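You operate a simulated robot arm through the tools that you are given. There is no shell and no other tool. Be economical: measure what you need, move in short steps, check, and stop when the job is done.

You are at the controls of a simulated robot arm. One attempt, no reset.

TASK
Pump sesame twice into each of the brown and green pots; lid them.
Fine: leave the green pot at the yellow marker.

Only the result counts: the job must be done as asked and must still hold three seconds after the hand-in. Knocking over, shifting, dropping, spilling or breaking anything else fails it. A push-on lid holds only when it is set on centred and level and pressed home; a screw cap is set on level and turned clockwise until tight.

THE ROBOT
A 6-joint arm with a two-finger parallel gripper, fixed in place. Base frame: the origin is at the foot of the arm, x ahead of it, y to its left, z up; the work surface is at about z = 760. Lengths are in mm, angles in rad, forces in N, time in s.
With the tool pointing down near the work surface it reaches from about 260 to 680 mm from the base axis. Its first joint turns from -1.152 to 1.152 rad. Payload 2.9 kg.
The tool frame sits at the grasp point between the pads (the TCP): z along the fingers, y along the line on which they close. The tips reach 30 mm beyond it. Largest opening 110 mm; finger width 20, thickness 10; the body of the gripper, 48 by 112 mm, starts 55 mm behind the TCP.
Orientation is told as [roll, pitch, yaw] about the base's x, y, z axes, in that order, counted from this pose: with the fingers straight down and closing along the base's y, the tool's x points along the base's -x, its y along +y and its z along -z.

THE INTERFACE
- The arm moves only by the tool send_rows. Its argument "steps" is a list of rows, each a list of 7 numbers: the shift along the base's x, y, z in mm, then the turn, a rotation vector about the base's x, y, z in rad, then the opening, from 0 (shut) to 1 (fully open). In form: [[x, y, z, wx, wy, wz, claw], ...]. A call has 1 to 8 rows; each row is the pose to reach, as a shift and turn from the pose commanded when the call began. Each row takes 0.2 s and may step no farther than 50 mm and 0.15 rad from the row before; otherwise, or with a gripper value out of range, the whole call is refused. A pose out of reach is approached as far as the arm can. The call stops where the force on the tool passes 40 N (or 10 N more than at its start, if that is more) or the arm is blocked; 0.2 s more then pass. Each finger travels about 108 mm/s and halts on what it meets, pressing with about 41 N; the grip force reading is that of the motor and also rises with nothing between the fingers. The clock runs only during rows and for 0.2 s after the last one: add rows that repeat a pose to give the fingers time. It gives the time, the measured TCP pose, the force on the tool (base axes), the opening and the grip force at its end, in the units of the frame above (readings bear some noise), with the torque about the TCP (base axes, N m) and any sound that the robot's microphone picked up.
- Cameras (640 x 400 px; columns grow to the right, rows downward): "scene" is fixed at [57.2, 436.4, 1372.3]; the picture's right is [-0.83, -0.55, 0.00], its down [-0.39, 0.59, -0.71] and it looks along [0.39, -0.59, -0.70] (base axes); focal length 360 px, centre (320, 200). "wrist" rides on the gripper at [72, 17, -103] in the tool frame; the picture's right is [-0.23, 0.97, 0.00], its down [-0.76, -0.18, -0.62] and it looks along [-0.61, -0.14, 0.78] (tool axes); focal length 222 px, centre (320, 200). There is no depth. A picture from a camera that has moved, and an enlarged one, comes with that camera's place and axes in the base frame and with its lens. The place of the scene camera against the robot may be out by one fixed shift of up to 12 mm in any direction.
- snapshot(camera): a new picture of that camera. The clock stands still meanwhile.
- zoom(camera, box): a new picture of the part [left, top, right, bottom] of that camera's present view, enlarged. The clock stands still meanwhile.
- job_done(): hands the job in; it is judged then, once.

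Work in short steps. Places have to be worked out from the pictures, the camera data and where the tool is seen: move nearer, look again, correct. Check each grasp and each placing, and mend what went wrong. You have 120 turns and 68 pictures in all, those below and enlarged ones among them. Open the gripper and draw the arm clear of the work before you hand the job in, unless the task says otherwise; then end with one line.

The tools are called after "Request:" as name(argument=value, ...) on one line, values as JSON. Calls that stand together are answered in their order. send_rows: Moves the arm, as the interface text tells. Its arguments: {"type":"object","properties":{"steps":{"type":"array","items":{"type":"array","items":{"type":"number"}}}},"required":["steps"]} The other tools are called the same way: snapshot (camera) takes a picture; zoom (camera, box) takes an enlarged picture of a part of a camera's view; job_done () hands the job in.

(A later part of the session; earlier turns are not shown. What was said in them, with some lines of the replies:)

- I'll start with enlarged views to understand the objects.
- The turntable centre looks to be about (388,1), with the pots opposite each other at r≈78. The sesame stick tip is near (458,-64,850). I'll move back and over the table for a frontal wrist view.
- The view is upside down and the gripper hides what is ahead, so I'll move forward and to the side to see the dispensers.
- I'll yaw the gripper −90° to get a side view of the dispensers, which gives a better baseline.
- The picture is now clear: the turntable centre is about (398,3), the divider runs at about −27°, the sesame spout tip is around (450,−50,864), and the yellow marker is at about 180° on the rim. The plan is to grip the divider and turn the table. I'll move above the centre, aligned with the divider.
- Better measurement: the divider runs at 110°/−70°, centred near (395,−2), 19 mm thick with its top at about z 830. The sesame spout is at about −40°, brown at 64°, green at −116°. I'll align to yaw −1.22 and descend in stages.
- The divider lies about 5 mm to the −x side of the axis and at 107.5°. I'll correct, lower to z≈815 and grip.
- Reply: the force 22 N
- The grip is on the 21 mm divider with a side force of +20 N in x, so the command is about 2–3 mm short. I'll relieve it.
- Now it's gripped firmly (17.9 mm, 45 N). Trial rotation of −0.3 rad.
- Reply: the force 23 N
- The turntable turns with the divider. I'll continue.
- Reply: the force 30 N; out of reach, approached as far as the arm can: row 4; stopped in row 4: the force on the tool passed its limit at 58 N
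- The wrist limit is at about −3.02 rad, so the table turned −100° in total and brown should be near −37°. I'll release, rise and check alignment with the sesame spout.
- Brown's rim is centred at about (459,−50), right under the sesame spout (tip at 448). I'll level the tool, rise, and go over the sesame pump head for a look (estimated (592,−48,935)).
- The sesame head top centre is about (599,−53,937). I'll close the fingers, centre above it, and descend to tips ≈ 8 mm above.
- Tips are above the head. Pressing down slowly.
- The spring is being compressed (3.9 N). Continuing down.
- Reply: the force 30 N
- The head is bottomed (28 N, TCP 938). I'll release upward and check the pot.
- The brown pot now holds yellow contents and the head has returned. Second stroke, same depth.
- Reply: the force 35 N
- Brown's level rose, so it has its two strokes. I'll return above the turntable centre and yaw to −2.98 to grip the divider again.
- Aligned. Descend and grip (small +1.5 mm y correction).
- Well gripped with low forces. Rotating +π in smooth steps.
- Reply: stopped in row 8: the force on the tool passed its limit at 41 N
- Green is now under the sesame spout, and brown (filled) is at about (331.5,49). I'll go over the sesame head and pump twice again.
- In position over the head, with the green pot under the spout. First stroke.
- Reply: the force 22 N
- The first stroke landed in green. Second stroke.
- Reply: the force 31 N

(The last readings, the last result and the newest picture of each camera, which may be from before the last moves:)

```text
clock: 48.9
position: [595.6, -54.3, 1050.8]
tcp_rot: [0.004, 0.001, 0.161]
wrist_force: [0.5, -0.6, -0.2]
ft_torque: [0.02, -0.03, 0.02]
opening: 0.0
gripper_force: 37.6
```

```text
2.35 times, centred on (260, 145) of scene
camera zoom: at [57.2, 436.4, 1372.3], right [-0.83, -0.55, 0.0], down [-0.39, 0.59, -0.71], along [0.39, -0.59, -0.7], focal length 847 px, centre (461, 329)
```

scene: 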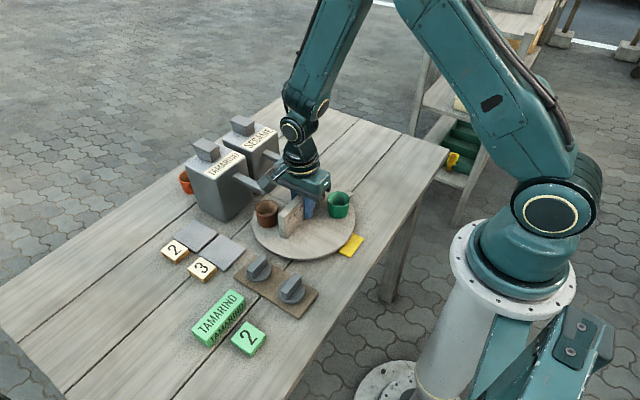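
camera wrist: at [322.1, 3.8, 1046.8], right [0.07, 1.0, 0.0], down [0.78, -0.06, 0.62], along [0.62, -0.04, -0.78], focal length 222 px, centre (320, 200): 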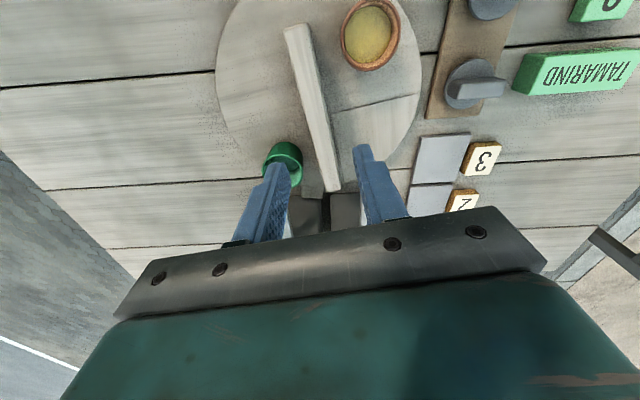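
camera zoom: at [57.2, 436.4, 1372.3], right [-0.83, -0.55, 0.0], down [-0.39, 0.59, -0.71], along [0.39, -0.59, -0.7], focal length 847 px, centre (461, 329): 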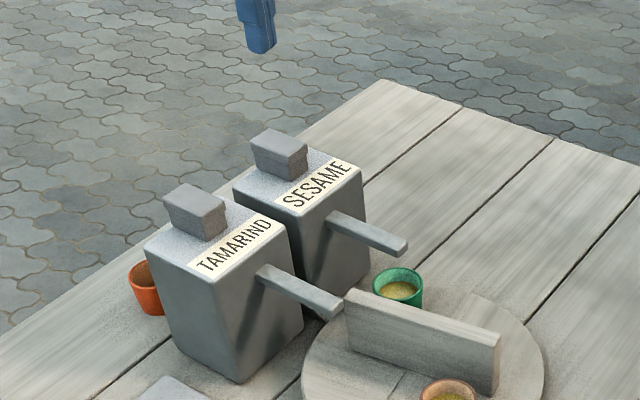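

Green has two strokes. Next are the lids, estimated at (396,167) and (315,163). I'll move above them for a wrist view.

Request:
send_rows(steps=[[-40, 25, 0, 0, 0, -0.16, 0.3], [-80, 50, 0, 0, 0, -0.16, 0.4], [-120, 75, 0, 0, 0, -0.16, 0.5], [-155, 110, 0, 0, 0, -0.16, 0.5], [-185, 150, 0, 0, 0, -0.16, 0.5], [-205, 190, -20, 0, 0, -0.16, 0.5], [-220, 204, -65, 0, 0, -0.16, 0.5], [-225, 206, -110, 0, 0, -0.16, 0.5]])

Request:
snapshot(camera="wrist")

```text
refused: row 1 steps farther than a row can; nothing moved
```

```text
30 pictures are left
camera wrist: at [522.4, -52.1, 1152.9], right [0.07, 1.0, 0.0], down [0.78, -0.06, 0.62], along [0.62, -0.04, -0.78], focal length 222 px, centre (320, 200)
```

wrist: 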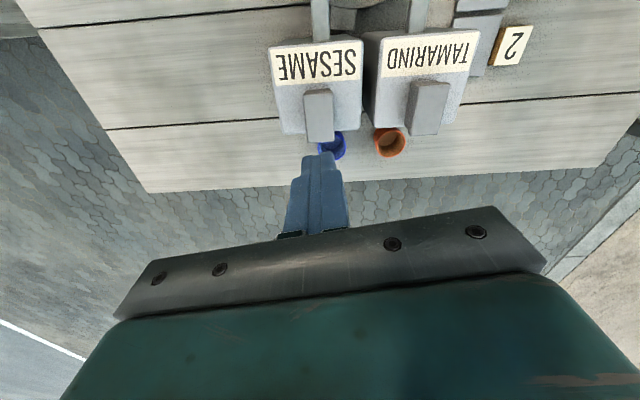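

The first row's turn was too large, so nothing moved. Resending with smaller yaw steps.

Request:
send_rows(steps=[[-40, 25, 0, 0, 0, -0.08, 0.3], [-80, 50, 0, 0, 0, -0.16, 0.4], [-120, 75, 0, 0, 0, -0.16, 0.5], [-155, 110, 0, 0, 0, -0.16, 0.5], [-185, 150, 0, 0, 0, -0.16, 0.5], [-205, 190, -20, 0, 0, -0.16, 0.5], [-220, 204, -65, 0, 0, -0.16, 0.5], [-225, 206, -110, 0, 0, -0.16, 0.5]])

Request:
snapshot(camera="wrist")

```text
clock: 50.7
position: [372.1, 152.5, 941.9]
tcp_rot: [0.002, 0.001, 0.0]
wrist_force: [-0.4, -0.2, -0.2]
ft_torque: [0.02, -0.03, 0.01]
opening: 54.7
gripper_force: 0.0
```

```text
29 pictures are left
camera wrist: at [300.7, 167.7, 1043.8], right [0.23, 0.97, 0.0], down [0.76, -0.18, 0.62], along [0.61, -0.14, -0.78], focal length 222 px, centre (320, 200)
```

wrist: 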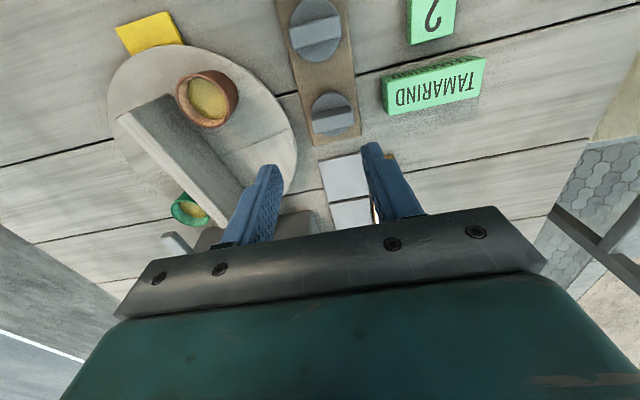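

Request:
zoom(camera="wrist", box=[160, 0, 400, 150])

```text
2.67 times, centred on (280, 75) of wrist
camera zoom: at [300.7, 167.7, 1043.8], right [0.23, 0.97, 0.0], down [0.76, -0.18, 0.62], along [0.61, -0.14, -0.78], focal length 592 px, centre (427, 533)
```

zoom: 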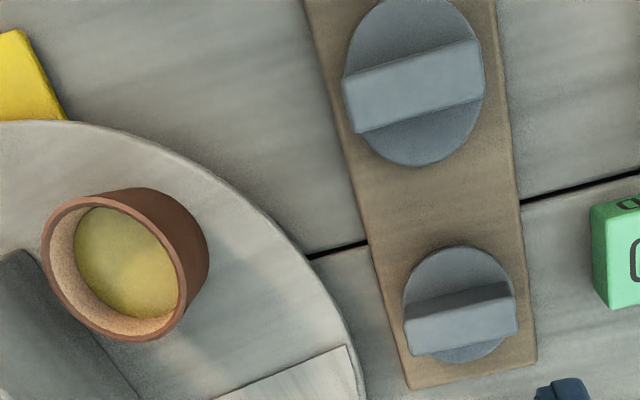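

Lid bars lie along y at about (389,162) and (307,162), so I need to close along x (yaw −1.57). I'll hover over the filled brown pot first to measure its centre accurately.

Request:
send_rows(steps=[[-5, -14, 0, 0, 0, -0.145, 0.5], [-10, -28, 0, 0, 0, -0.29, 0.5], [-15, -42, 0, 0, 0, -0.435, 0.5], [-20, -56, 0, 0, 0, -0.58, 0.5], [-25, -70, 0, 0, 0, -0.725, 0.5], [-30, -84, 0, 0, 0, -0.87, 0.5], [-35, -98, 0, 0, 0, -1.015, 0.5], [-40, -106, 0, 0, 0, -1.16, 0.5]])

Request:
send_rows(steps=[[0, 0, 0, 0, 0, -0.14, 0.5], [0, 0, 0, 0, 0, -0.28, 0.5], [0, 0, -20, 0, 0, -0.41, 0.5], [0, 0, -40, 0, 0, -0.41, 0.5], [0, 0, -40, 0, 0, -0.41, 0.5]])

Request:
zoom(camera="wrist", box=[220, 60, 420, 220])

```text
clock: 52.5
position: [332.5, 44.9, 940.8]
tcp_rot: [0.004, 0.003, -1.163]
wrist_force: [-1.3, -0.6, -0.3]
ft_torque: [-0.01, 0.01, -0.02]
opening: 55.0
gripper_force: 0.1
```

```text
clock: 53.7
position: [330.5, 43.9, 900.0]
tcp_rot: [0.004, 0.002, -1.569]
wrist_force: [-0.8, 1.1, -0.4]
ft_torque: [0.02, -0.02, -0.02]
opening: 55.0
gripper_force: 0.1
```

```text
2.50 times, centred on (320, 140) of wrist
camera zoom: at [349.6, 114.8, 1003.3], right [0.97, -0.23, 0.0], down [-0.18, -0.76, 0.62], along [-0.14, -0.61, -0.78], focal length 555 px, centre (320, 350)
```

zoom: 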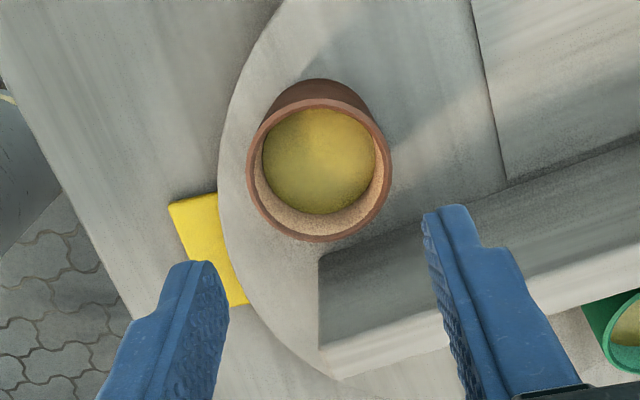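

Brown's centre is at about (332.7,46.3) with its rim at z≈820. Now to lid A at (389,162), hovering low for a check.

Request:
send_rows(steps=[[15, 30, 0, 0, 0, 0, 0.4], [30, 60, 0, 0, 0, 0, 0.4], [45, 90, 0, 0, 0, 0, 0.4], [57, 116, 0, 0, 0, 0, 0.4], [57, 116, -30, 0, 0, 0, 0.4], [57, 116, -55, 0, 0, 0, 0.4], [57, 116, -55, 0, 0, 0, 0.4]])

Request:
zoom(camera="wrist", box=[220, 80, 420, 240])

Request:
zoom(camera="scene", box=[210, 200, 370, 320])

```text
clock: 55.3
position: [389.8, 160.8, 846.4]
tcp_rot: [0.004, 0.002, -1.57]
wrist_force: [0.1, 0.2, 0.5]
ft_torque: [-0.01, 0.0, 0.05]
opening: 43.9
gripper_force: 0.1
```

```text
2.50 times, centred on (320, 160) of wrist
camera zoom: at [407.8, 230.8, 948.7], right [0.97, -0.23, 0.0], down [-0.18, -0.76, 0.62], along [-0.14, -0.61, -0.78], focal length 555 px, centre (320, 300)
```

zoom: 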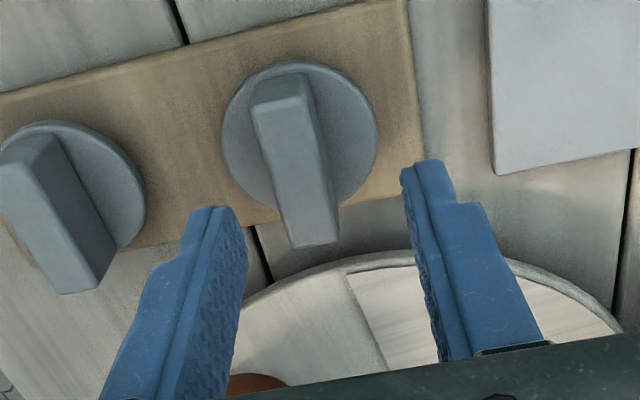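

```text
3.33 times, centred on (290, 260) of scene
camera zoom: at [57.2, 436.4, 1372.3], right [-0.83, -0.55, 0.0], down [-0.39, 0.59, -0.71], along [0.39, -0.59, -0.7], focal length 1200 px, centre (420, 0)
```

zoom: 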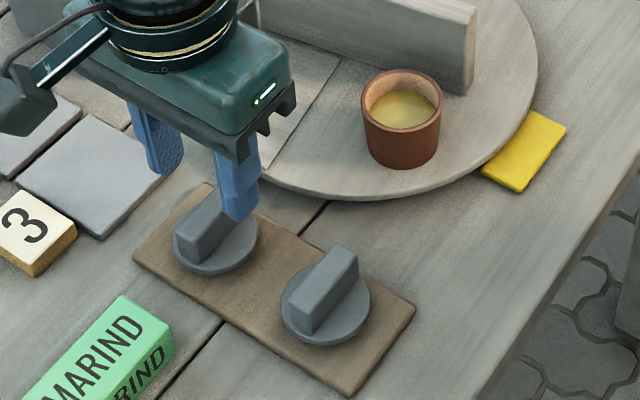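

Bar centre refined to (384.7,161). I'll shift −5 mm x, descend so the tips straddle the bar, and close.

Request:
send_rows(steps=[[-5, 0, 0, 0, 0, 0, 0.4], [-5, 0, -15, 0, 0, 0, 0.4], [-5, 0, -26, 0, 0, 0, 0.4], [-5, 0, -32, 0, 0, 0, 0.4], [-5, 0, -34, 0, 0, 0, 0.4]])

Request:
zoom(camera="scene", box=[210, 200, 330, 290])

```text
clock: 56.5
position: [385.0, 162.0, 812.3]
tcp_rot: [0.003, 0.001, -1.568]
wrist_force: [-0.5, -0.1, 1.0]
ft_torque: [0.03, 0.04, 0.03]
opening: 44.0
gripper_force: 0.6
```

```text
4.44 times, centred on (270, 245) of scene
camera zoom: at [57.2, 436.4, 1372.3], right [-0.83, -0.55, 0.0], down [-0.39, 0.59, -0.71], along [0.39, -0.59, -0.7], focal length 1600 px, centre (542, 0)
```

zoom: 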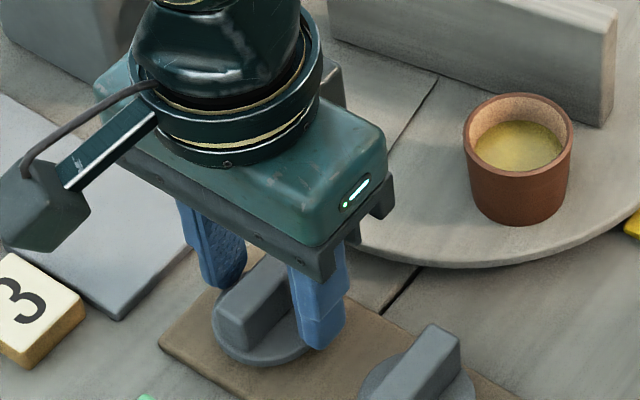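

The fingers straddle the bar. Closing.

Request:
send_rows(steps=[[0, 0, 0, 0, 0, 0, 0.2], [0, 0, 0, 0, 0, 0, 0.05], [0, 0, 0, 0, 0, 0, 0.05], [0, 0, 0, 0, 0, 0, 0.05]])

```text
clock: 57.5
position: [383.8, 161.8, 810.9]
tcp_rot: [0.003, 0.002, -1.568]
wrist_force: [0.7, -0.5, -0.1]
ft_torque: [-0.04, 0.03, -0.02]
opening: 14.2
gripper_force: 41.1
```

Gripped (14.2 mm). Lift and look at the lid in the hand.

Request:
send_rows(steps=[[0, 0, 10, 0, 0, 0, 0.05], [0, 0, 40, 0, 0, 0, 0.05], [0, 0, 80, 0, 0, 0, 0.05], [-15, -30, 90, 0, 0, 0, 0.05], [-30, -60, 90, 0, 0, 0, 0.05], [-45, -90, 90, 0, 0, 0, 0.05], [-51, -115.5, 90, 0, 0, 0, 0.05], [-51, -115.5, 90, 0, 0, 0, 0.05]])

Request:
zoom(camera="wrist", box=[220, 80, 420, 240])

Request:
zoom(camera="scene", box=[230, 150, 370, 270])

```text
clock: 59.3
position: [333.4, 46.1, 902.5]
tcp_rot: [0.004, 0.001, -1.569]
wrist_force: [-0.3, 0.5, -0.5]
ft_torque: [-0.01, 0.01, 0.01]
opening: 14.1
gripper_force: 41.5
```

```text
2.50 times, centred on (320, 160) of wrist
camera zoom: at [351.1, 115.3, 1004.7], right [0.97, -0.23, 0.0], down [-0.18, -0.76, 0.62], along [-0.14, -0.61, -0.78], focal length 555 px, centre (320, 300)
```

zoom: 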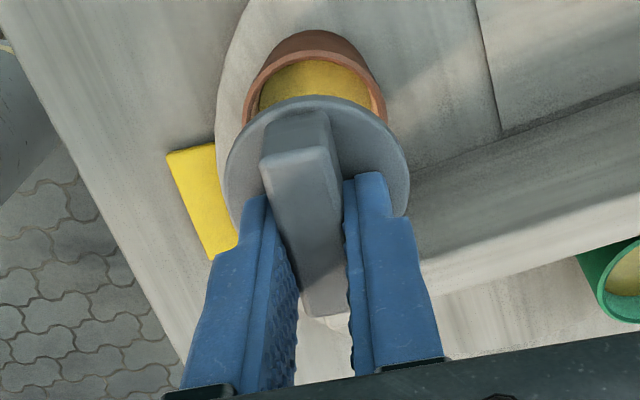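

```text
3.33 times, centred on (300, 210) of scene
camera zoom: at [57.2, 436.4, 1372.3], right [-0.83, -0.55, 0.0], down [-0.39, 0.59, -0.71], along [0.39, -0.59, -0.7], focal length 1200 px, centre (387, 167)
```

zoom: 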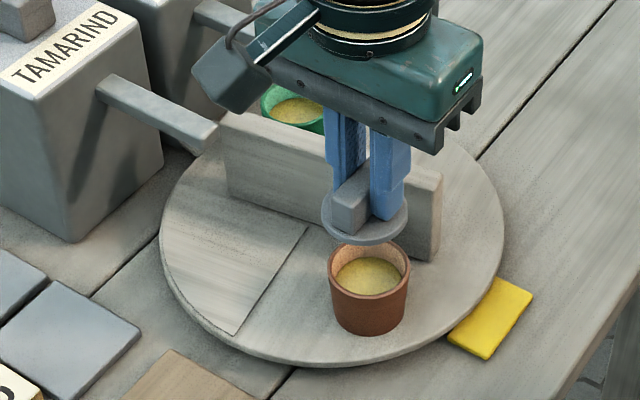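

The lid is centred on the tool axis and over the pot to within about 1 mm. Descending slowly.

Request:
send_rows(steps=[[0, 0, -15, 0, 0, 0, 0.05], [0, 0, -30, 0, 0, 0, 0.05], [0, 0, -36, 0, 0, 0, 0.05], [0, 0, -39, 0, 0, 0, 0.05], [0, 0, -42, 0, 0, 0, 0.05]])

Request:
zoom(camera="scene", box=[230, 150, 370, 270])

```text
clock: 60.5
position: [333.9, 45.8, 860.4]
tcp_rot: [0.003, 0.001, -1.568]
wrist_force: [-0.3, 0.2, -0.7]
ft_torque: [0.0, -0.03, -0.02]
opening: 14.4
gripper_force: 40.9
```

```text
3.33 times, centred on (300, 210) of scene
camera zoom: at [57.2, 436.4, 1372.3], right [-0.83, -0.55, 0.0], down [-0.39, 0.59, -0.71], along [0.39, -0.59, -0.7], focal length 1200 px, centre (387, 167)
```

zoom: 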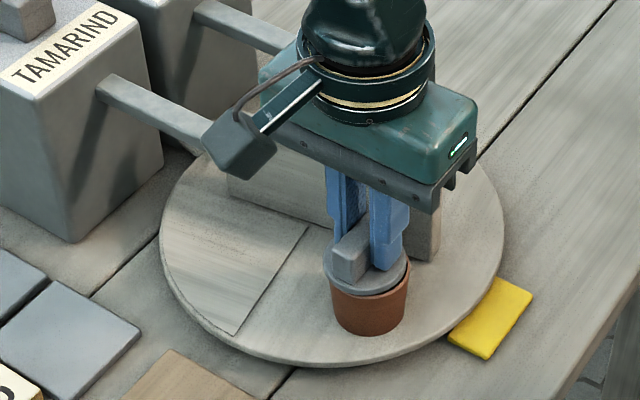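

The scene view hints at a small lateral offset, so I'll look closer from both cameras before pressing.

Request:
zoom(camera="scene", box=[285, 195, 345, 240])

Request:
zoom(camera="wrist", box=[240, 80, 400, 220])

```text
8.89 times, centred on (315, 218) of scene
camera zoom: at [57.2, 436.4, 1372.3], right [-0.83, -0.55, 0.0], down [-0.39, 0.59, -0.71], along [0.39, -0.59, -0.7], focal length 3200 px, centre (364, 44)
```

zoom: 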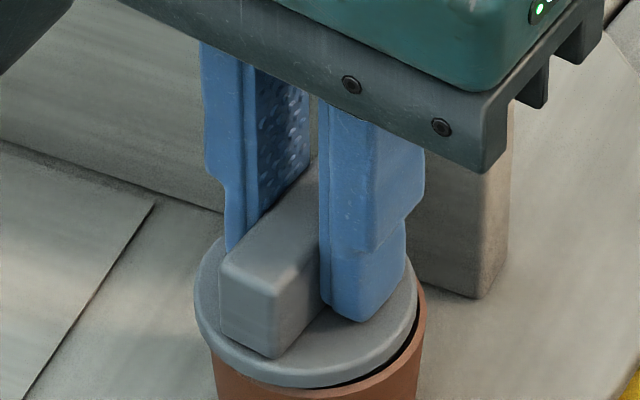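

```text
2.86 times, centred on (320, 150) of wrist
camera zoom: at [351.3, 116.0, 962.3], right [0.97, -0.23, 0.0], down [-0.18, -0.76, 0.62], along [-0.14, -0.61, -0.78], focal length 635 px, centre (320, 343)
```

zoom: 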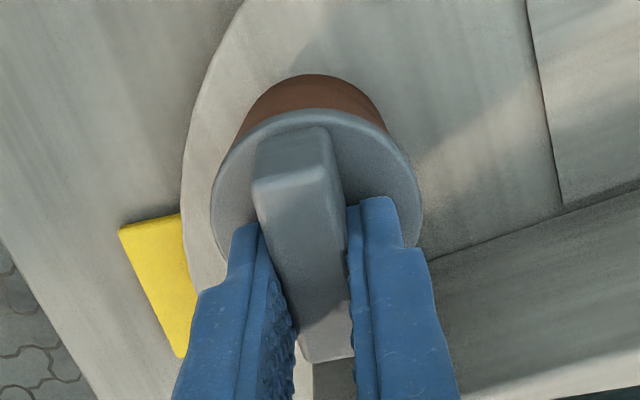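

The lid appears ~1.5 mm off toward +x/+y relative to the pot. Shift (−1.5,−1.5) and lower gently.

Request:
send_rows(steps=[[-1.5, -1.5, 0, 0, 0, 0, 0.05], [-1.5, -1.5, -2, 0, 0, 0, 0.05], [-1.5, -1.5, -4, 0, 0, 0, 0.05], [-1.5, -1.5, -5, 0, 0, 0, 0.05]])

Request:
zoom(camera="scene", box=[285, 200, 345, 245])

```text
clock: 61.5
position: [332.9, 44.3, 855.0]
tcp_rot: [0.002, 0.001, -1.57]
wrist_force: [-1.7, 1.9, 6.0]
ft_torque: [0.03, 0.15, 0.0]
opening: 14.1
gripper_force: 41.0
```

```text
8.89 times, centred on (315, 222) of scene
camera zoom: at [57.1, 436.4, 1372.3], right [-0.83, -0.55, 0.0], down [-0.39, 0.59, -0.71], along [0.39, -0.59, -0.7], focal length 3200 px, centre (364, 0)
```

zoom: 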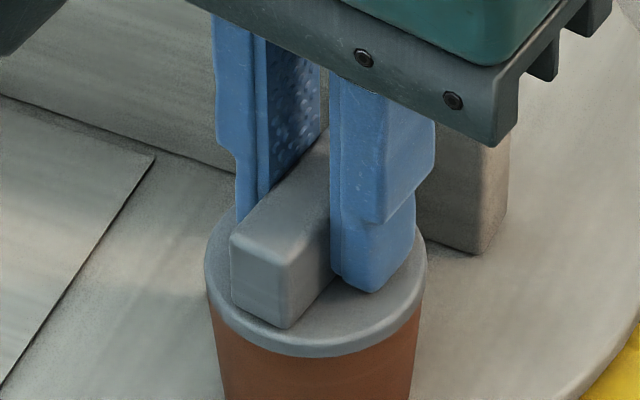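

The lid now coincides with the rim, with 6 N contact. Pressing home in 1 mm steps.

Request:
send_rows(steps=[[0, 0, -1, 0, 0, 0, 0.05], [0, 0, -2, 0, 0, 0, 0.05], [0, 0, -3, 0, 0, 0, 0.05], [0, 0, -4, 0, 0, 0, 0.05], [0, 0, -5, 0, 0, 0, 0.05]])

```text
clock: 62.2
position: [333.6, 44.8, 854.5]
tcp_rot: [0.006, 0.004, -1.569]
wrist_force: [-1.9, 0.5, 11.4]
ft_torque: [0.04, 0.13, -0.04]
opening: 14.4
gripper_force: 40.6
stopped in row 3: the force on the tool passed its limit at 43 N (the readings are from after the stop); the commanded pose is now the measured one
```

Request:
send_rows(steps=[[0, 0, -1, 0, 0, 0, 0.05], [0, 0, -2, 0, 0, 0, 0.05], [0, 0, -3, 0, 0, 0, 0.05], [0, 0, -4, 0, 0, 0, 0.05]])

Request:
zoom(camera="scene", box=[285, 200, 345, 245])

```text
clock: 62.7
position: [333.2, 46.3, 854.1]
tcp_rot: [0.01, 0.005, -1.569]
wrist_force: [-3.6, 1.2, 11.7]
ft_torque: [0.04, 0.15, -0.04]
opening: 14.1
gripper_force: 41.2
stopped in row 2: the force on the tool passed its limit at 43 N (the readings are from after the stop); the commanded pose is now the measured one
```

```text
8.89 times, centred on (315, 222) of scene
camera zoom: at [57.1, 436.4, 1372.3], right [-0.83, -0.55, 0.0], down [-0.39, 0.59, -0.71], along [0.39, -0.59, -0.7], focal length 3200 px, centre (364, 0)
```

zoom: 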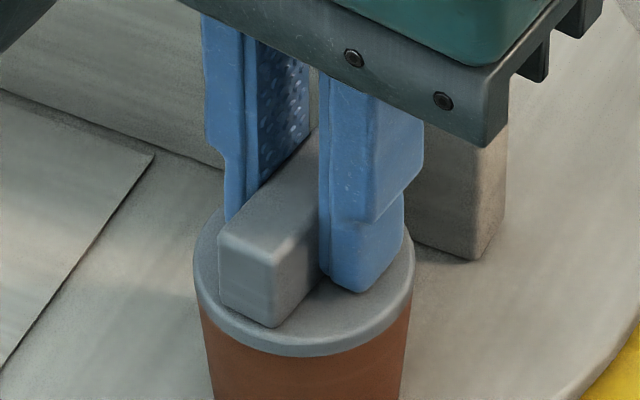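

The lid sits flush and level; pressing hit the 43 N limit twice with no further travel. Releasing and rising.

Request:
send_rows(steps=[[0, 0, 0.5, 0, 0, 0, 0.05], [0, 0, 0.5, 0, 0, 0, 0.3], [0, 0, 0.5, 0, 0, 0, 0.35], [0, 0, 0.5, 0, 0, 0, 0.35], [0, 0, 20, 0, 0, 0, 0.35], [0, 0, 60, 0, 0, 0, 0.35]])

Request:
zoom(camera="scene", box=[270, 190, 350, 250])

Request:
zoom(camera="wrist", box=[200, 40, 440, 220])

```text
clock: 64.1
position: [332.5, 45.4, 913.6]
tcp_rot: [0.007, 0.007, -1.568]
wrist_force: [1.1, -0.4, 0.3]
ft_torque: [0.0, -0.04, 0.03]
opening: 38.4
gripper_force: 0.2
```

```text
6.67 times, centred on (310, 220) of scene
camera zoom: at [57.2, 436.4, 1372.3], right [-0.83, -0.55, 0.0], down [-0.39, 0.59, -0.71], along [0.39, -0.59, -0.7], focal length 2400 px, centre (387, 67)
```

zoom: 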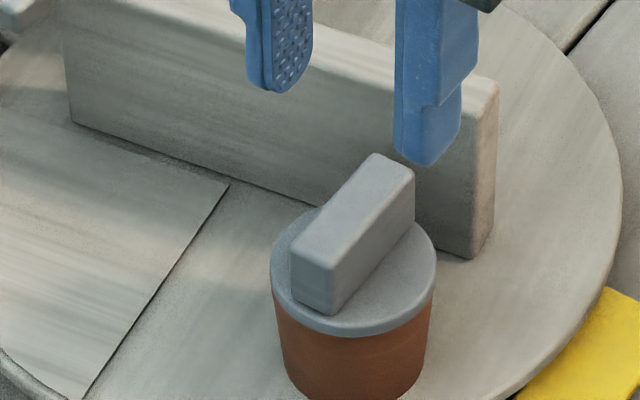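

```text
2.22 times, centred on (320, 130) of wrist
camera zoom: at [349.4, 115.0, 1016.6], right [0.97, -0.22, 0.01], down [-0.18, -0.77, 0.62], along [-0.13, -0.6, -0.79], focal length 494 px, centre (320, 356)
```

zoom: 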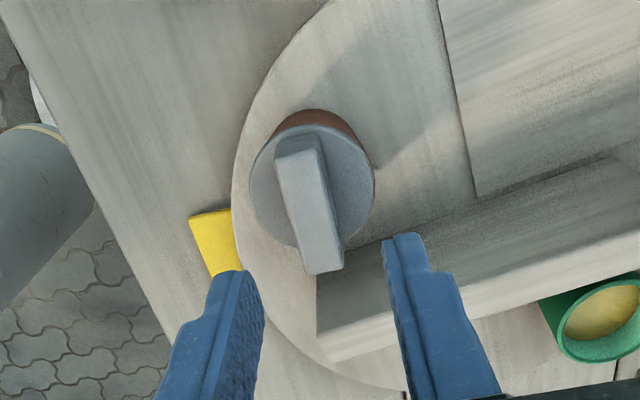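

The brown lid is flush and level. Next I'll turn the table to bring green to the marker (rotate −2.47 rad). First I level the tool, rise, and return over the centre at yaw 0.16.

Request:
send_rows(steps=[[0, 0, 20, -0.007, 0.007, 0, 0.45], [15, -10, 40, -0.007, 0.007, 0, 0.45], [30, -22, 40, -0.007, 0.007, 0, 0.45], [63, -45.5, 40, -0.007, 0.007, 0, 0.45]])

Request:
send_rows(steps=[[0, 0, 0, 0, 0, 0.145, 0.45], [0, 0, 0, 0, 0, 0.29, 0.45], [0, 0, 0, 0, 0, 0.435, 0.45], [0, 0, 0, 0, 0, 0.58, 0.45], [0, 0, 0, 0, 0, 0.725, 0.45], [0, 0, 0, 0, 0, 0.87, 0.45], [0, 0, 0, 0, 0, 1.015, 0.45], [0, 0, 0, 0, 0, 1.16, 0.45]])

Request:
send_rows(steps=[[0, 0, 0, 0, 0, 0.145, 0.45], [0, 0, 0, 0, 0, 0.29, 0.45], [0, 0, 0, 0, 0, 0.435, 0.45], [0, 0, -20, 0, 0, 0.572, 0.45], [0, 0, -50, 0, 0, 0.572, 0.45], [0, 0, -70, 0, 0, 0.572, 0.45]])

Request:
zoom(camera="wrist", box=[210, 0, 440, 220])

```text
clock: 65.1
position: [395.9, -2.0, 954.4]
tcp_rot: [0.003, -0.002, -1.569]
wrist_force: [0.3, 0.4, 0.1]
ft_torque: [-0.05, 0.0, 0.01]
opening: 49.3
gripper_force: 0.2
```

```text
clock: 66.9
position: [395.8, 1.0, 953.4]
tcp_rot: [0.003, -0.002, -0.405]
wrist_force: [0.7, -0.9, 0.9]
ft_torque: [-0.02, -0.02, 0.01]
opening: 49.4
gripper_force: 0.0
```

```text
clock: 68.3
position: [397.9, 0.4, 884.8]
tcp_rot: [0.002, -0.003, 0.164]
wrist_force: [0.4, 0.6, -0.9]
ft_torque: [-0.02, -0.03, 0.0]
opening: 49.7
gripper_force: 0.1
```

```text
1.82 times, centred on (325, 110) of wrist
camera zoom: at [323.8, 2.6, 986.6], right [0.06, 1.0, 0.0], down [0.78, -0.05, 0.62], along [0.62, -0.04, -0.78], focal length 404 px, centre (311, 364)
```

zoom: 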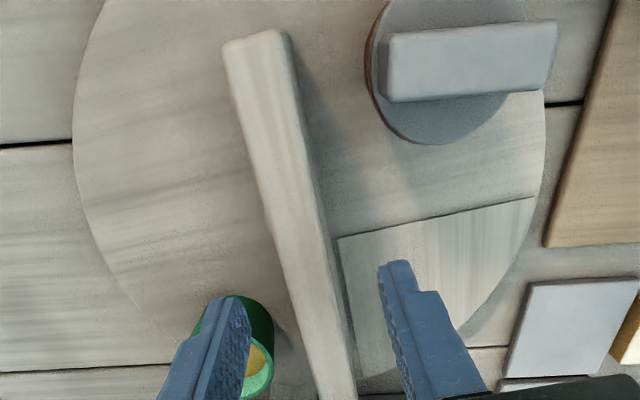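

Aligned as before. Descend and grip.

Request:
send_rows(steps=[[-1, -1, -30, 0, 0, 0, 0.45], [-1, -1, -55, 0, 0, 0, 0.45], [-1, -1, -68, 0, 0, 0, 0.45], [-1, -1, -68, 0, 0, 0, 0.25], [-1, -1, -68, 0, 0, 0, 0.05], [-1, -1, -68, 0, 0, 0, 0.05], [-1, -1, -68, 0, 0, 0, 0.05]])

```text
clock: 69.9
position: [397.0, 0.0, 817.0]
tcp_rot: [0.004, -0.001, 0.168]
wrist_force: [-5.7, 29.0, -7.2]
ft_torque: [-2.48, -1.57, -0.03]
opening: 18.2
gripper_force: 45.5
```

Gripped, but with 29 N of side force in y. I'll relieve it by shifting +2.5 mm y and −1 mm x.

Request:
send_rows(steps=[[-0.5, 1.5, 0, 0, 0, 0, 0.05], [-1, 2.5, 0, 0, 0, 0, 0.05], [-1, 2.5, 0, 0, 0, 0, 0.05]])

```text
clock: 70.7
position: [396.7, 1.1, 815.6]
tcp_rot: [-0.001, -0.003, 0.162]
wrist_force: [9.4, 7.7, -6.8]
ft_torque: [-0.47, 1.57, -0.05]
opening: 17.8
gripper_force: 45.1
```

Forces are low. Rotating −2.47 rad in smooth calls.

Request:
send_rows(steps=[[0, 0, 0, 0, 0, -0.08, 0.05], [0, 0, 0, 0, 0, -0.2, 0.05], [0, 0, 0, 0, 0, -0.32, 0.05], [0, 0, 0, 0, 0, -0.44, 0.05], [0, 0, 0, 0, 0, -0.56, 0.05], [0, 0, 0, 0, 0, -0.68, 0.05], [0, 0, 0, 0, 0, -0.8, 0.05], [0, 0, 0, 0, 0, -0.9, 0.05]])

Request:
send_rows(steps=[[0, 0, 0, 0, 0, -0.08, 0.05], [0, 0, 0, 0, 0, -0.2, 0.05], [0, 0, 0, 0, 0, -0.32, 0.05], [0, 0, 0, 0, 0, -0.44, 0.05], [0, 0, 0, 0, 0, -0.56, 0.05], [0, 0, 0, 0, 0, -0.68, 0.05], [0, 0, 0, 0, 0, -0.8, 0.05], [0, 0, 0, 0, 0, -0.9, 0.05]])

```text
clock: 72.5
position: [396.1, -0.5, 816.4]
tcp_rot: [-0.002, -0.006, -0.742]
wrist_force: [12.0, -31.2, -13.6]
ft_torque: [2.05, -0.47, 0.03]
opening: 17.9
gripper_force: 44.7
```

```text
clock: 74.3
position: [394.9, 0.5, 816.5]
tcp_rot: [0.001, -0.009, -1.643]
wrist_force: [9.8, -29.9, -0.8]
ft_torque: [1.1, 1.41, -0.01]
opening: 17.7
gripper_force: 45.0
```

Relieving the −30 N y force with −2 mm, then finishing the turn to −2.31.

Request:
send_rows(steps=[[0.5, -2, 0, 0, 0, 0, 0.05], [0.5, -2, 0, 0, 0, -0.1, 0.05], [0.5, -2, 0, 0, 0, -0.22, 0.05], [0.5, -2, 0, 0, 0, -0.34, 0.05], [0.5, -2, 0, 0, 0, -0.46, 0.05], [0.5, -2, 0, 0, 0, -0.58, 0.05], [0.5, -2, 0, 0, 0, -0.67, 0.05], [0.5, -2, 0, 0, 0, -0.67, 0.05]])

Request:
zoom(camera="scene", box=[200, 130, 400, 280])

```text
clock: 76.1
position: [394.3, -0.6, 816.1]
tcp_rot: [-0.001, -0.006, -2.31]
wrist_force: [-16.7, -14.7, -6.1]
ft_torque: [0.57, -1.63, -0.03]
opening: 17.9
gripper_force: 44.7
```

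```text
2.67 times, centred on (300, 205) of scene
camera zoom: at [56.9, 436.1, 1372.5], right [-0.83, -0.55, 0.0], down [-0.39, 0.59, -0.71], along [0.39, -0.59, -0.7], focal length 960 px, centre (373, 187)
```

zoom: 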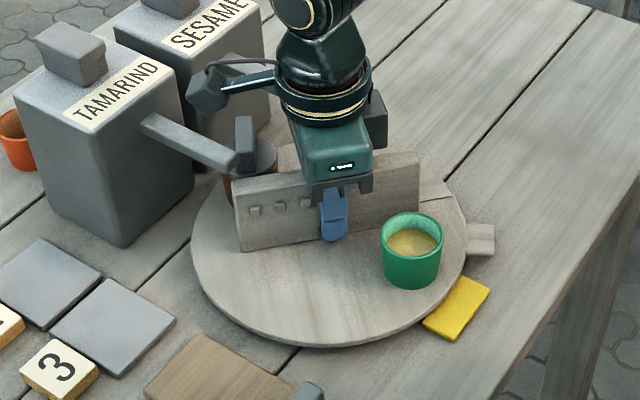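

Green is beside the marker. Release, rise, and check both pots.

Request:
send_rows(steps=[[0, 0, 0, 0, 0, 0, 0.05], [0, 0, 0, 0, 0, 0, 0.4], [0, 0, 0, 0, 0, 0, 0.4], [0, 0, 0, 0, 0, 0, 0.4], [0, 0, 40, 0, 0, 0, 0.4], [0, 0, 85, 0, 0, 0, 0.4], [0, 0, 130, 0, 0, 0, 0.4]])

Request:
zoom(camera="scene", box=[230, 140, 390, 260])

Request:
snapshot(camera="wrist")

```text
clock: 77.7
position: [394.0, 1.3, 946.1]
tcp_rot: [0.002, -0.001, -2.307]
wrist_force: [0.9, 0.6, -0.2]
ft_torque: [-0.02, -0.01, -0.01]
opening: 44.0
gripper_force: 0.0
```

```text
3.33 times, centred on (310, 200) of scene
camera zoom: at [57.2, 436.4, 1372.3], right [-0.83, -0.55, 0.0], down [-0.39, 0.59, -0.71], along [0.39, -0.59, -0.7], focal length 1200 px, centre (353, 200)
```

zoom: 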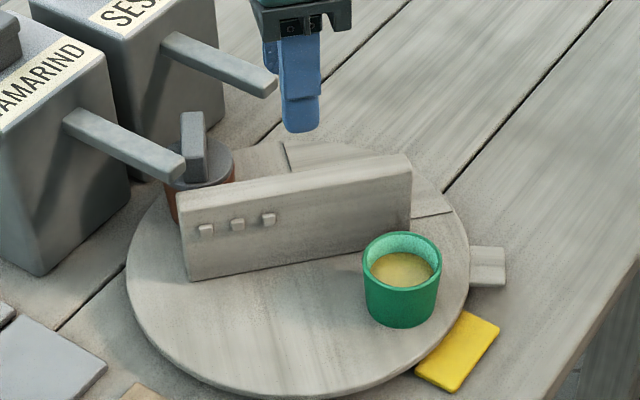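

```text
11 pictures are left
camera wrist: at [457.1, 40.7, 1047.4], right [0.57, -0.82, 0.0], down [-0.64, -0.44, 0.62], along [-0.51, -0.36, -0.78], focal length 222 px, centre (320, 200)
```

wrist: 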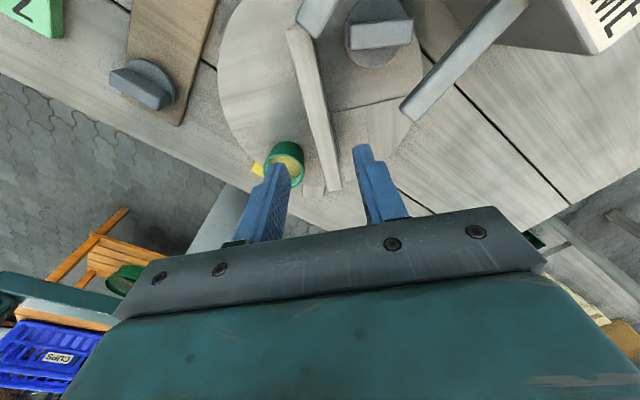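

Green is at about (316,−5), i.e. ~182–183°, and the marker is at ~181.5°. Good. The brown lid is still seated. Now to lid B at about (305.6,162), hovering first.

Request:
send_rows(steps=[[-10, 20, 10, 0, 0, 0.13, 0.4], [-25, 45, 10, 0, 0, 0.26, 0.4], [-40, 75, 10, 0, 0, 0.39, 0.4], [-55, 105, 0, 0, 0, 0.52, 0.4], [-72, 135, -15, 0, 0, 0.65, 0.4], [-88, 161, -40, 0, 0, 0.737, 0.4], [-88, 161, -80, 0, 0, 0.737, 0.4], [-88, 161, -98, 0, 0, 0.737, 0.4]])

Request:
zoom(camera="wrist", box=[220, 80, 420, 240])

```text
clock: 79.5
position: [307.3, 161.5, 850.5]
tcp_rot: [0.002, -0.002, -1.569]
wrist_force: [-0.9, 0.0, 0.8]
ft_torque: [-0.05, 0.03, 0.0]
opening: 43.9
gripper_force: 0.0
```

```text
2.50 times, centred on (320, 160) of wrist
camera zoom: at [324.7, 231.7, 952.0], right [0.97, -0.23, 0.0], down [-0.18, -0.76, 0.62], along [-0.14, -0.61, -0.78], focal length 555 px, centre (320, 300)
```

zoom: 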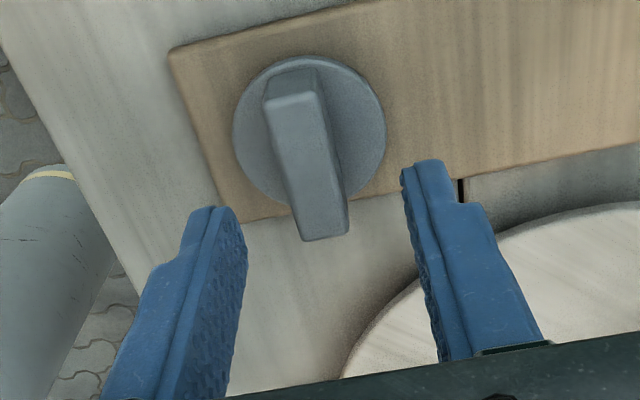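

Bar centre at (304.5,162). Shift (−3,+0.5), descend to TCP ≈ 811.5, and grip.

Request:
send_rows(steps=[[-3, 0.5, 0, 0, 0, 0, 0.4], [-3, 0.5, -20, 0, 0, 0, 0.4], [-3, 0.5, -32, 0, 0, 0, 0.4], [-3, 0.5, -38.5, 0, 0, 0, 0.4], [-3, 0.5, -38.5, 0, 0, 0, 0.2], [-3, 0.5, -38.5, 0, 0, 0, 0.05], [-3, 0.5, -38.5, 0, 0, 0, 0.05], [-3, 0.5, -38.5, 0, 0, 0, 0.05]])

```text
clock: 81.4
position: [305.8, 160.3, 811.5]
tcp_rot: [0.005, 0.0, -1.57]
wrist_force: [-1.5, -1.1, 11.8]
ft_torque: [-0.02, 0.08, -0.02]
opening: 14.2
gripper_force: 41.3
stopped in row 8: the force on the tool passed its limit at 40 N (the readings are from after the stop); the commanded pose is now the measured one
```

Gripped (14.2 mm). Lift and carry above green for an alignment check.

Request:
send_rows(steps=[[0, 0, 15, 0, 0, 0, 0.05], [0, 0, 50, 0, 0, 0, 0.05], [0, 0, 90, 0, 0, 0, 0.05], [3, -45, 90, 0, 0, 0, 0.05], [6, -90, 90, 0, 0, 0, 0.05], [9, -130, 90, 0, 0, 0, 0.05], [10.5, -164, 90, 0, 0, 0, 0.05], [10.5, -164, 90, 0, 0, 0, 0.05]])

Request:
zoom(camera="wrist", box=[220, 80, 420, 240])

```text
clock: 83.2
position: [315.2, -5.0, 900.2]
tcp_rot: [0.004, 0.0, -1.569]
wrist_force: [-1.2, 0.0, -0.6]
ft_torque: [0.01, 0.0, 0.01]
opening: 14.3
gripper_force: 40.9
```

```text
2.50 times, centred on (320, 160) of wrist
camera zoom: at [332.1, 66.1, 1002.4], right [0.97, -0.23, 0.01], down [-0.18, -0.76, 0.62], along [-0.14, -0.61, -0.78], focal length 555 px, centre (320, 300)
```

zoom: 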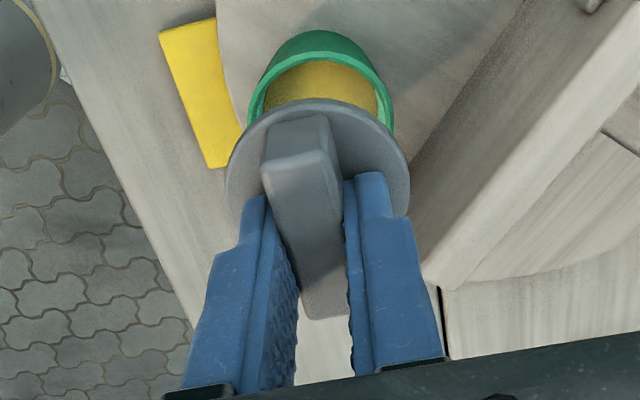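

Comparing with the brown placement, the shift needed here is about (+0.6,−2.1). Apply it and descend to just above the rim.

Request:
send_rows(steps=[[0.6, -2.1, -15, 0, 0, 0, 0.05], [0.6, -2.1, -30, 0, 0, 0, 0.05], [0.6, -2.1, -36, 0, 0, 0, 0.05], [0.6, -2.1, -39, 0, 0, 0, 0.05], [0.6, -2.1, -39, 0, 0, 0, 0.05]])

Request:
zoom(camera="scene", box=[295, 195, 365, 245])

Request:
zoom(camera="wrist", box=[240, 80, 400, 220])

```text
clock: 84.4
position: [316.8, -4.1, 860.4]
tcp_rot: [0.004, -0.001, -1.57]
wrist_force: [-0.1, 0.3, -0.4]
ft_torque: [-0.01, 0.0, -0.02]
opening: 14.3
gripper_force: 41.3
```

```text
8.00 times, centred on (330, 220) of scene
camera zoom: at [57.2, 436.4, 1372.3], right [-0.83, -0.55, 0.0], down [-0.39, 0.59, -0.71], along [0.39, -0.59, -0.7], focal length 2880 px, centre (240, 40)
```

zoom: 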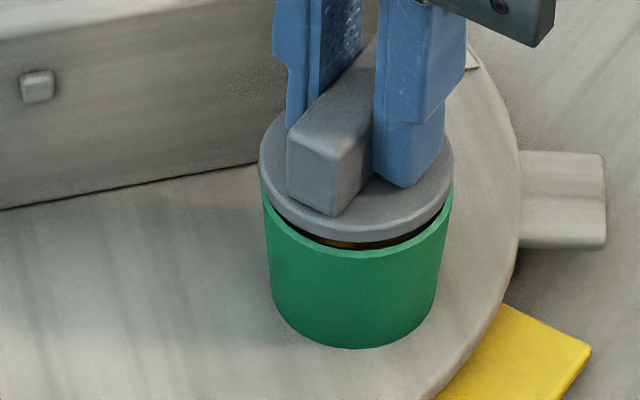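

```text
2.86 times, centred on (320, 150) of wrist
camera zoom: at [333.4, 65.9, 963.7], right [0.97, -0.23, 0.01], down [-0.18, -0.76, 0.62], along [-0.14, -0.61, -0.78], focal length 635 px, centre (320, 343)
```

zoom: 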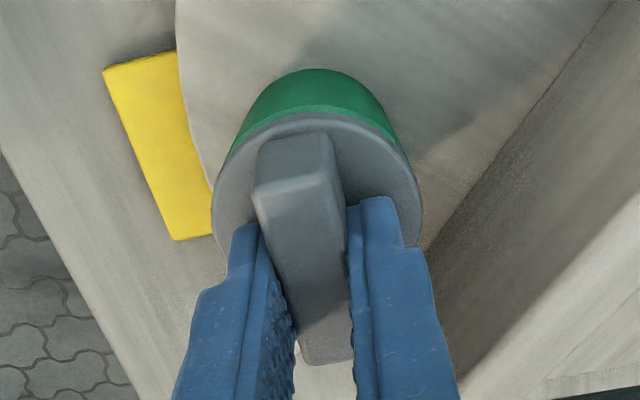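

Both views suggest a small correction of (−0.9,+1.0). Apply it and lower to light contact.

Request:
send_rows(steps=[[-0.9, 1, 0, 0, 0, 0, 0.05], [-0.9, 1, -2, 0, 0, 0, 0.05], [-0.9, 1, -4, 0, 0, 0, 0.05], [-0.9, 1, -5, 0, 0, 0, 0.05]])

Request:
zoom(camera="scene", box=[295, 195, 365, 245])

```text
clock: 85.4
position: [316.0, -2.7, 857.3]
tcp_rot: [0.005, 0.0, -1.57]
wrist_force: [0.7, 0.7, -0.3]
ft_torque: [0.01, 0.0, 0.02]
opening: 14.2
gripper_force: 40.6
```

```text
8.00 times, centred on (330, 220) of scene
camera zoom: at [57.2, 436.4, 1372.3], right [-0.83, -0.55, 0.0], down [-0.39, 0.59, -0.71], along [0.39, -0.59, -0.7], focal length 2880 px, centre (240, 40)
```

zoom: 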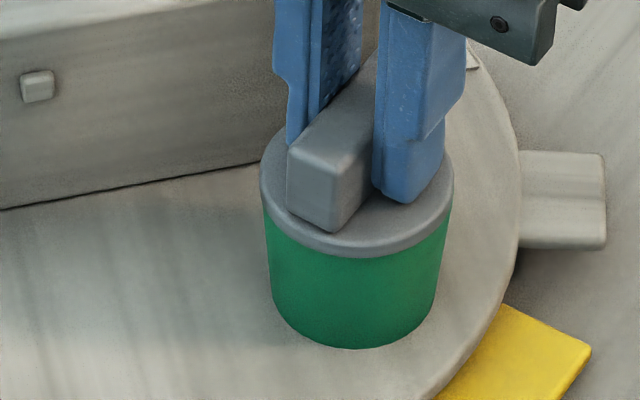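

Well aligned, with no contact force yet. Pressing in 1 mm steps.

Request:
send_rows(steps=[[0, 0, -1, 0, 0, 0, 0.05], [0, 0, -2, 0, 0, 0, 0.05], [0, 0, -3, 0, 0, 0, 0.05], [0, 0, -4, 0, 0, 0, 0.05], [0, 0, -5, 0, 0, 0, 0.05], [0, 0, -6, 0, 0, 0, 0.05]])

```text
clock: 86.5
position: [315.4, -3.7, 854.9]
tcp_rot: [0.009, -0.001, -1.572]
wrist_force: [-3.1, -0.2, 15.1]
ft_torque: [0.01, 0.23, 0.01]
opening: 14.2
gripper_force: 41.2
stopped in row 5: the force on the tool passed its limit at 44 N (the readings are from after the stop); the commanded pose is now the measured one
```

Request:
send_rows(steps=[[0, 0, -1, 0, 0, 0, 0.05], [0, 0, -2, 0, 0, 0, 0.05], [0, 0, -3, 0, 0, 0, 0.05]])

Request:
send_rows(steps=[[0, 0, 0.5, 0, 0, 0, 0.05], [0, 0, 0.5, 0, 0, 0, 0.3], [0, 0, 0.5, 0, 0, 0, 0.35], [0, 0, 0.5, 0, 0, 0, 0.35], [0, 0, 20, 0, 0, 0, 0.35], [0, 0, 60, 0, 0, 0, 0.35], [0, 0, 100, 0, 0, 0, 0.35]])

Request:
zoom(camera="scene", box=[250, 150, 370, 250])

```text
clock: 87.0
position: [315.9, -4.2, 854.3]
tcp_rot: [0.01, 0.0, -1.569]
wrist_force: [-2.7, -0.8, 15.4]
ft_torque: [-0.01, 0.23, -0.01]
opening: 14.3
gripper_force: 40.4
stopped in row 2: the force on the tool passed its limit at 44 N (the readings are from after the stop); the commanded pose is now the measured one
```

```text
clock: 88.5
position: [312.0, -5.9, 955.4]
tcp_rot: [0.01, 0.0, -1.568]
wrist_force: [-0.5, 0.5, -0.6]
ft_torque: [0.01, 0.01, -0.03]
opening: 38.6
gripper_force: 0.0
```

```text
4.00 times, centred on (310, 200) of scene
camera zoom: at [57.2, 436.4, 1372.3], right [-0.83, -0.55, 0.0], down [-0.39, 0.59, -0.71], along [0.39, -0.59, -0.7], focal length 1440 px, centre (360, 200)
```

zoom: 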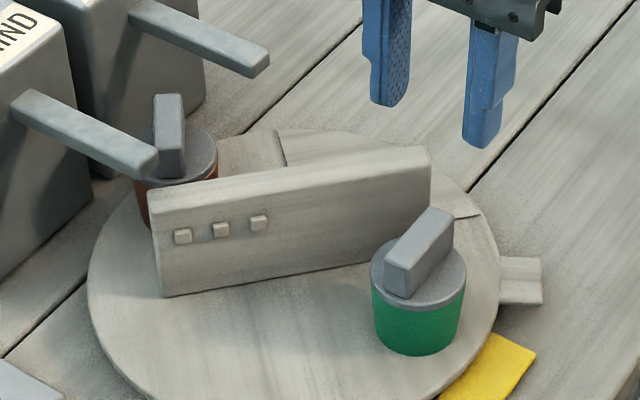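

Both pots are lidded and green is in line with the marker. Drawing the arm clear, then a last check.

Request:
send_rows(steps=[[0, 0, 45, 0, 0, 0, 0.35], [0, 0, 90, 0, 0, 0, 0.35], [0, 0, 130, 0, 0, 0, 0.35], [0, -40, 150, 0, 0, 0, 0.6], [0, -85, 150, 0, 0, 0, 1], [0, -130, 150, 0, 0, 0, 1], [0, -150, 150, 0, 0, 0, 1]])

Request:
zoom(camera="scene", box=[150, 100, 390, 280])

Request:
zoom(camera="scene", box=[265, 160, 365, 240])

```text
clock: 90.2
position: [316.6, -153.9, 1102.8]
tcp_rot: [0.009, -0.001, -1.57]
wrist_force: [0.1, 1.4, -1.0]
ft_torque: [0.01, -0.01, 0.0]
opening: 109.9
gripper_force: 0.0
```

```text
2.22 times, centred on (270, 190) of scene
camera zoom: at [57.2, 436.4, 1372.3], right [-0.83, -0.55, 0.0], down [-0.39, 0.59, -0.71], along [0.39, -0.59, -0.7], focal length 800 px, centre (431, 222)
```

zoom: 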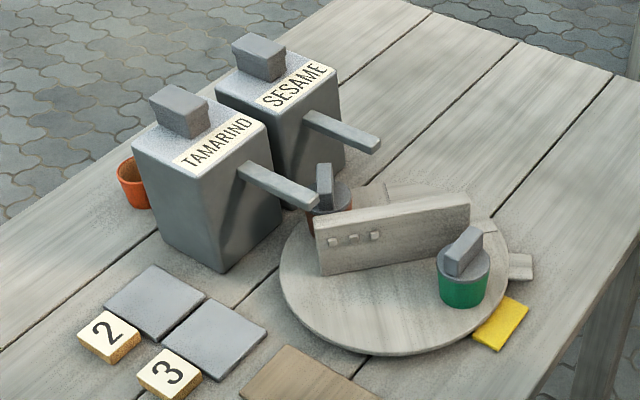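

```text
5.00 times, centred on (315, 200) of scene
camera zoom: at [57.2, 436.4, 1372.3], right [-0.83, -0.55, 0.0], down [-0.39, 0.59, -0.71], along [0.39, -0.59, -0.7], focal length 1800 px, centre (345, 200)
```

zoom: 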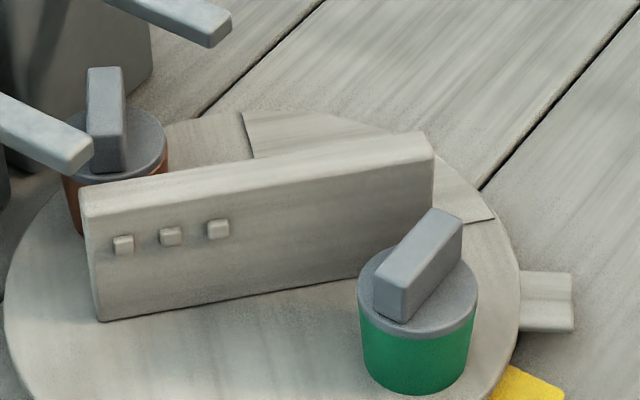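

Both lids are flush and level, green stands at the yellow marker, nothing else has been disturbed, and the arm is clear. Handing in.

Request:
job_done()

```text
The job is handed in.
```

I pumped sesame twice into both the brown and green pots, pressed a lid onto each, and left the green pot at the yellow marker; the job is handed in.
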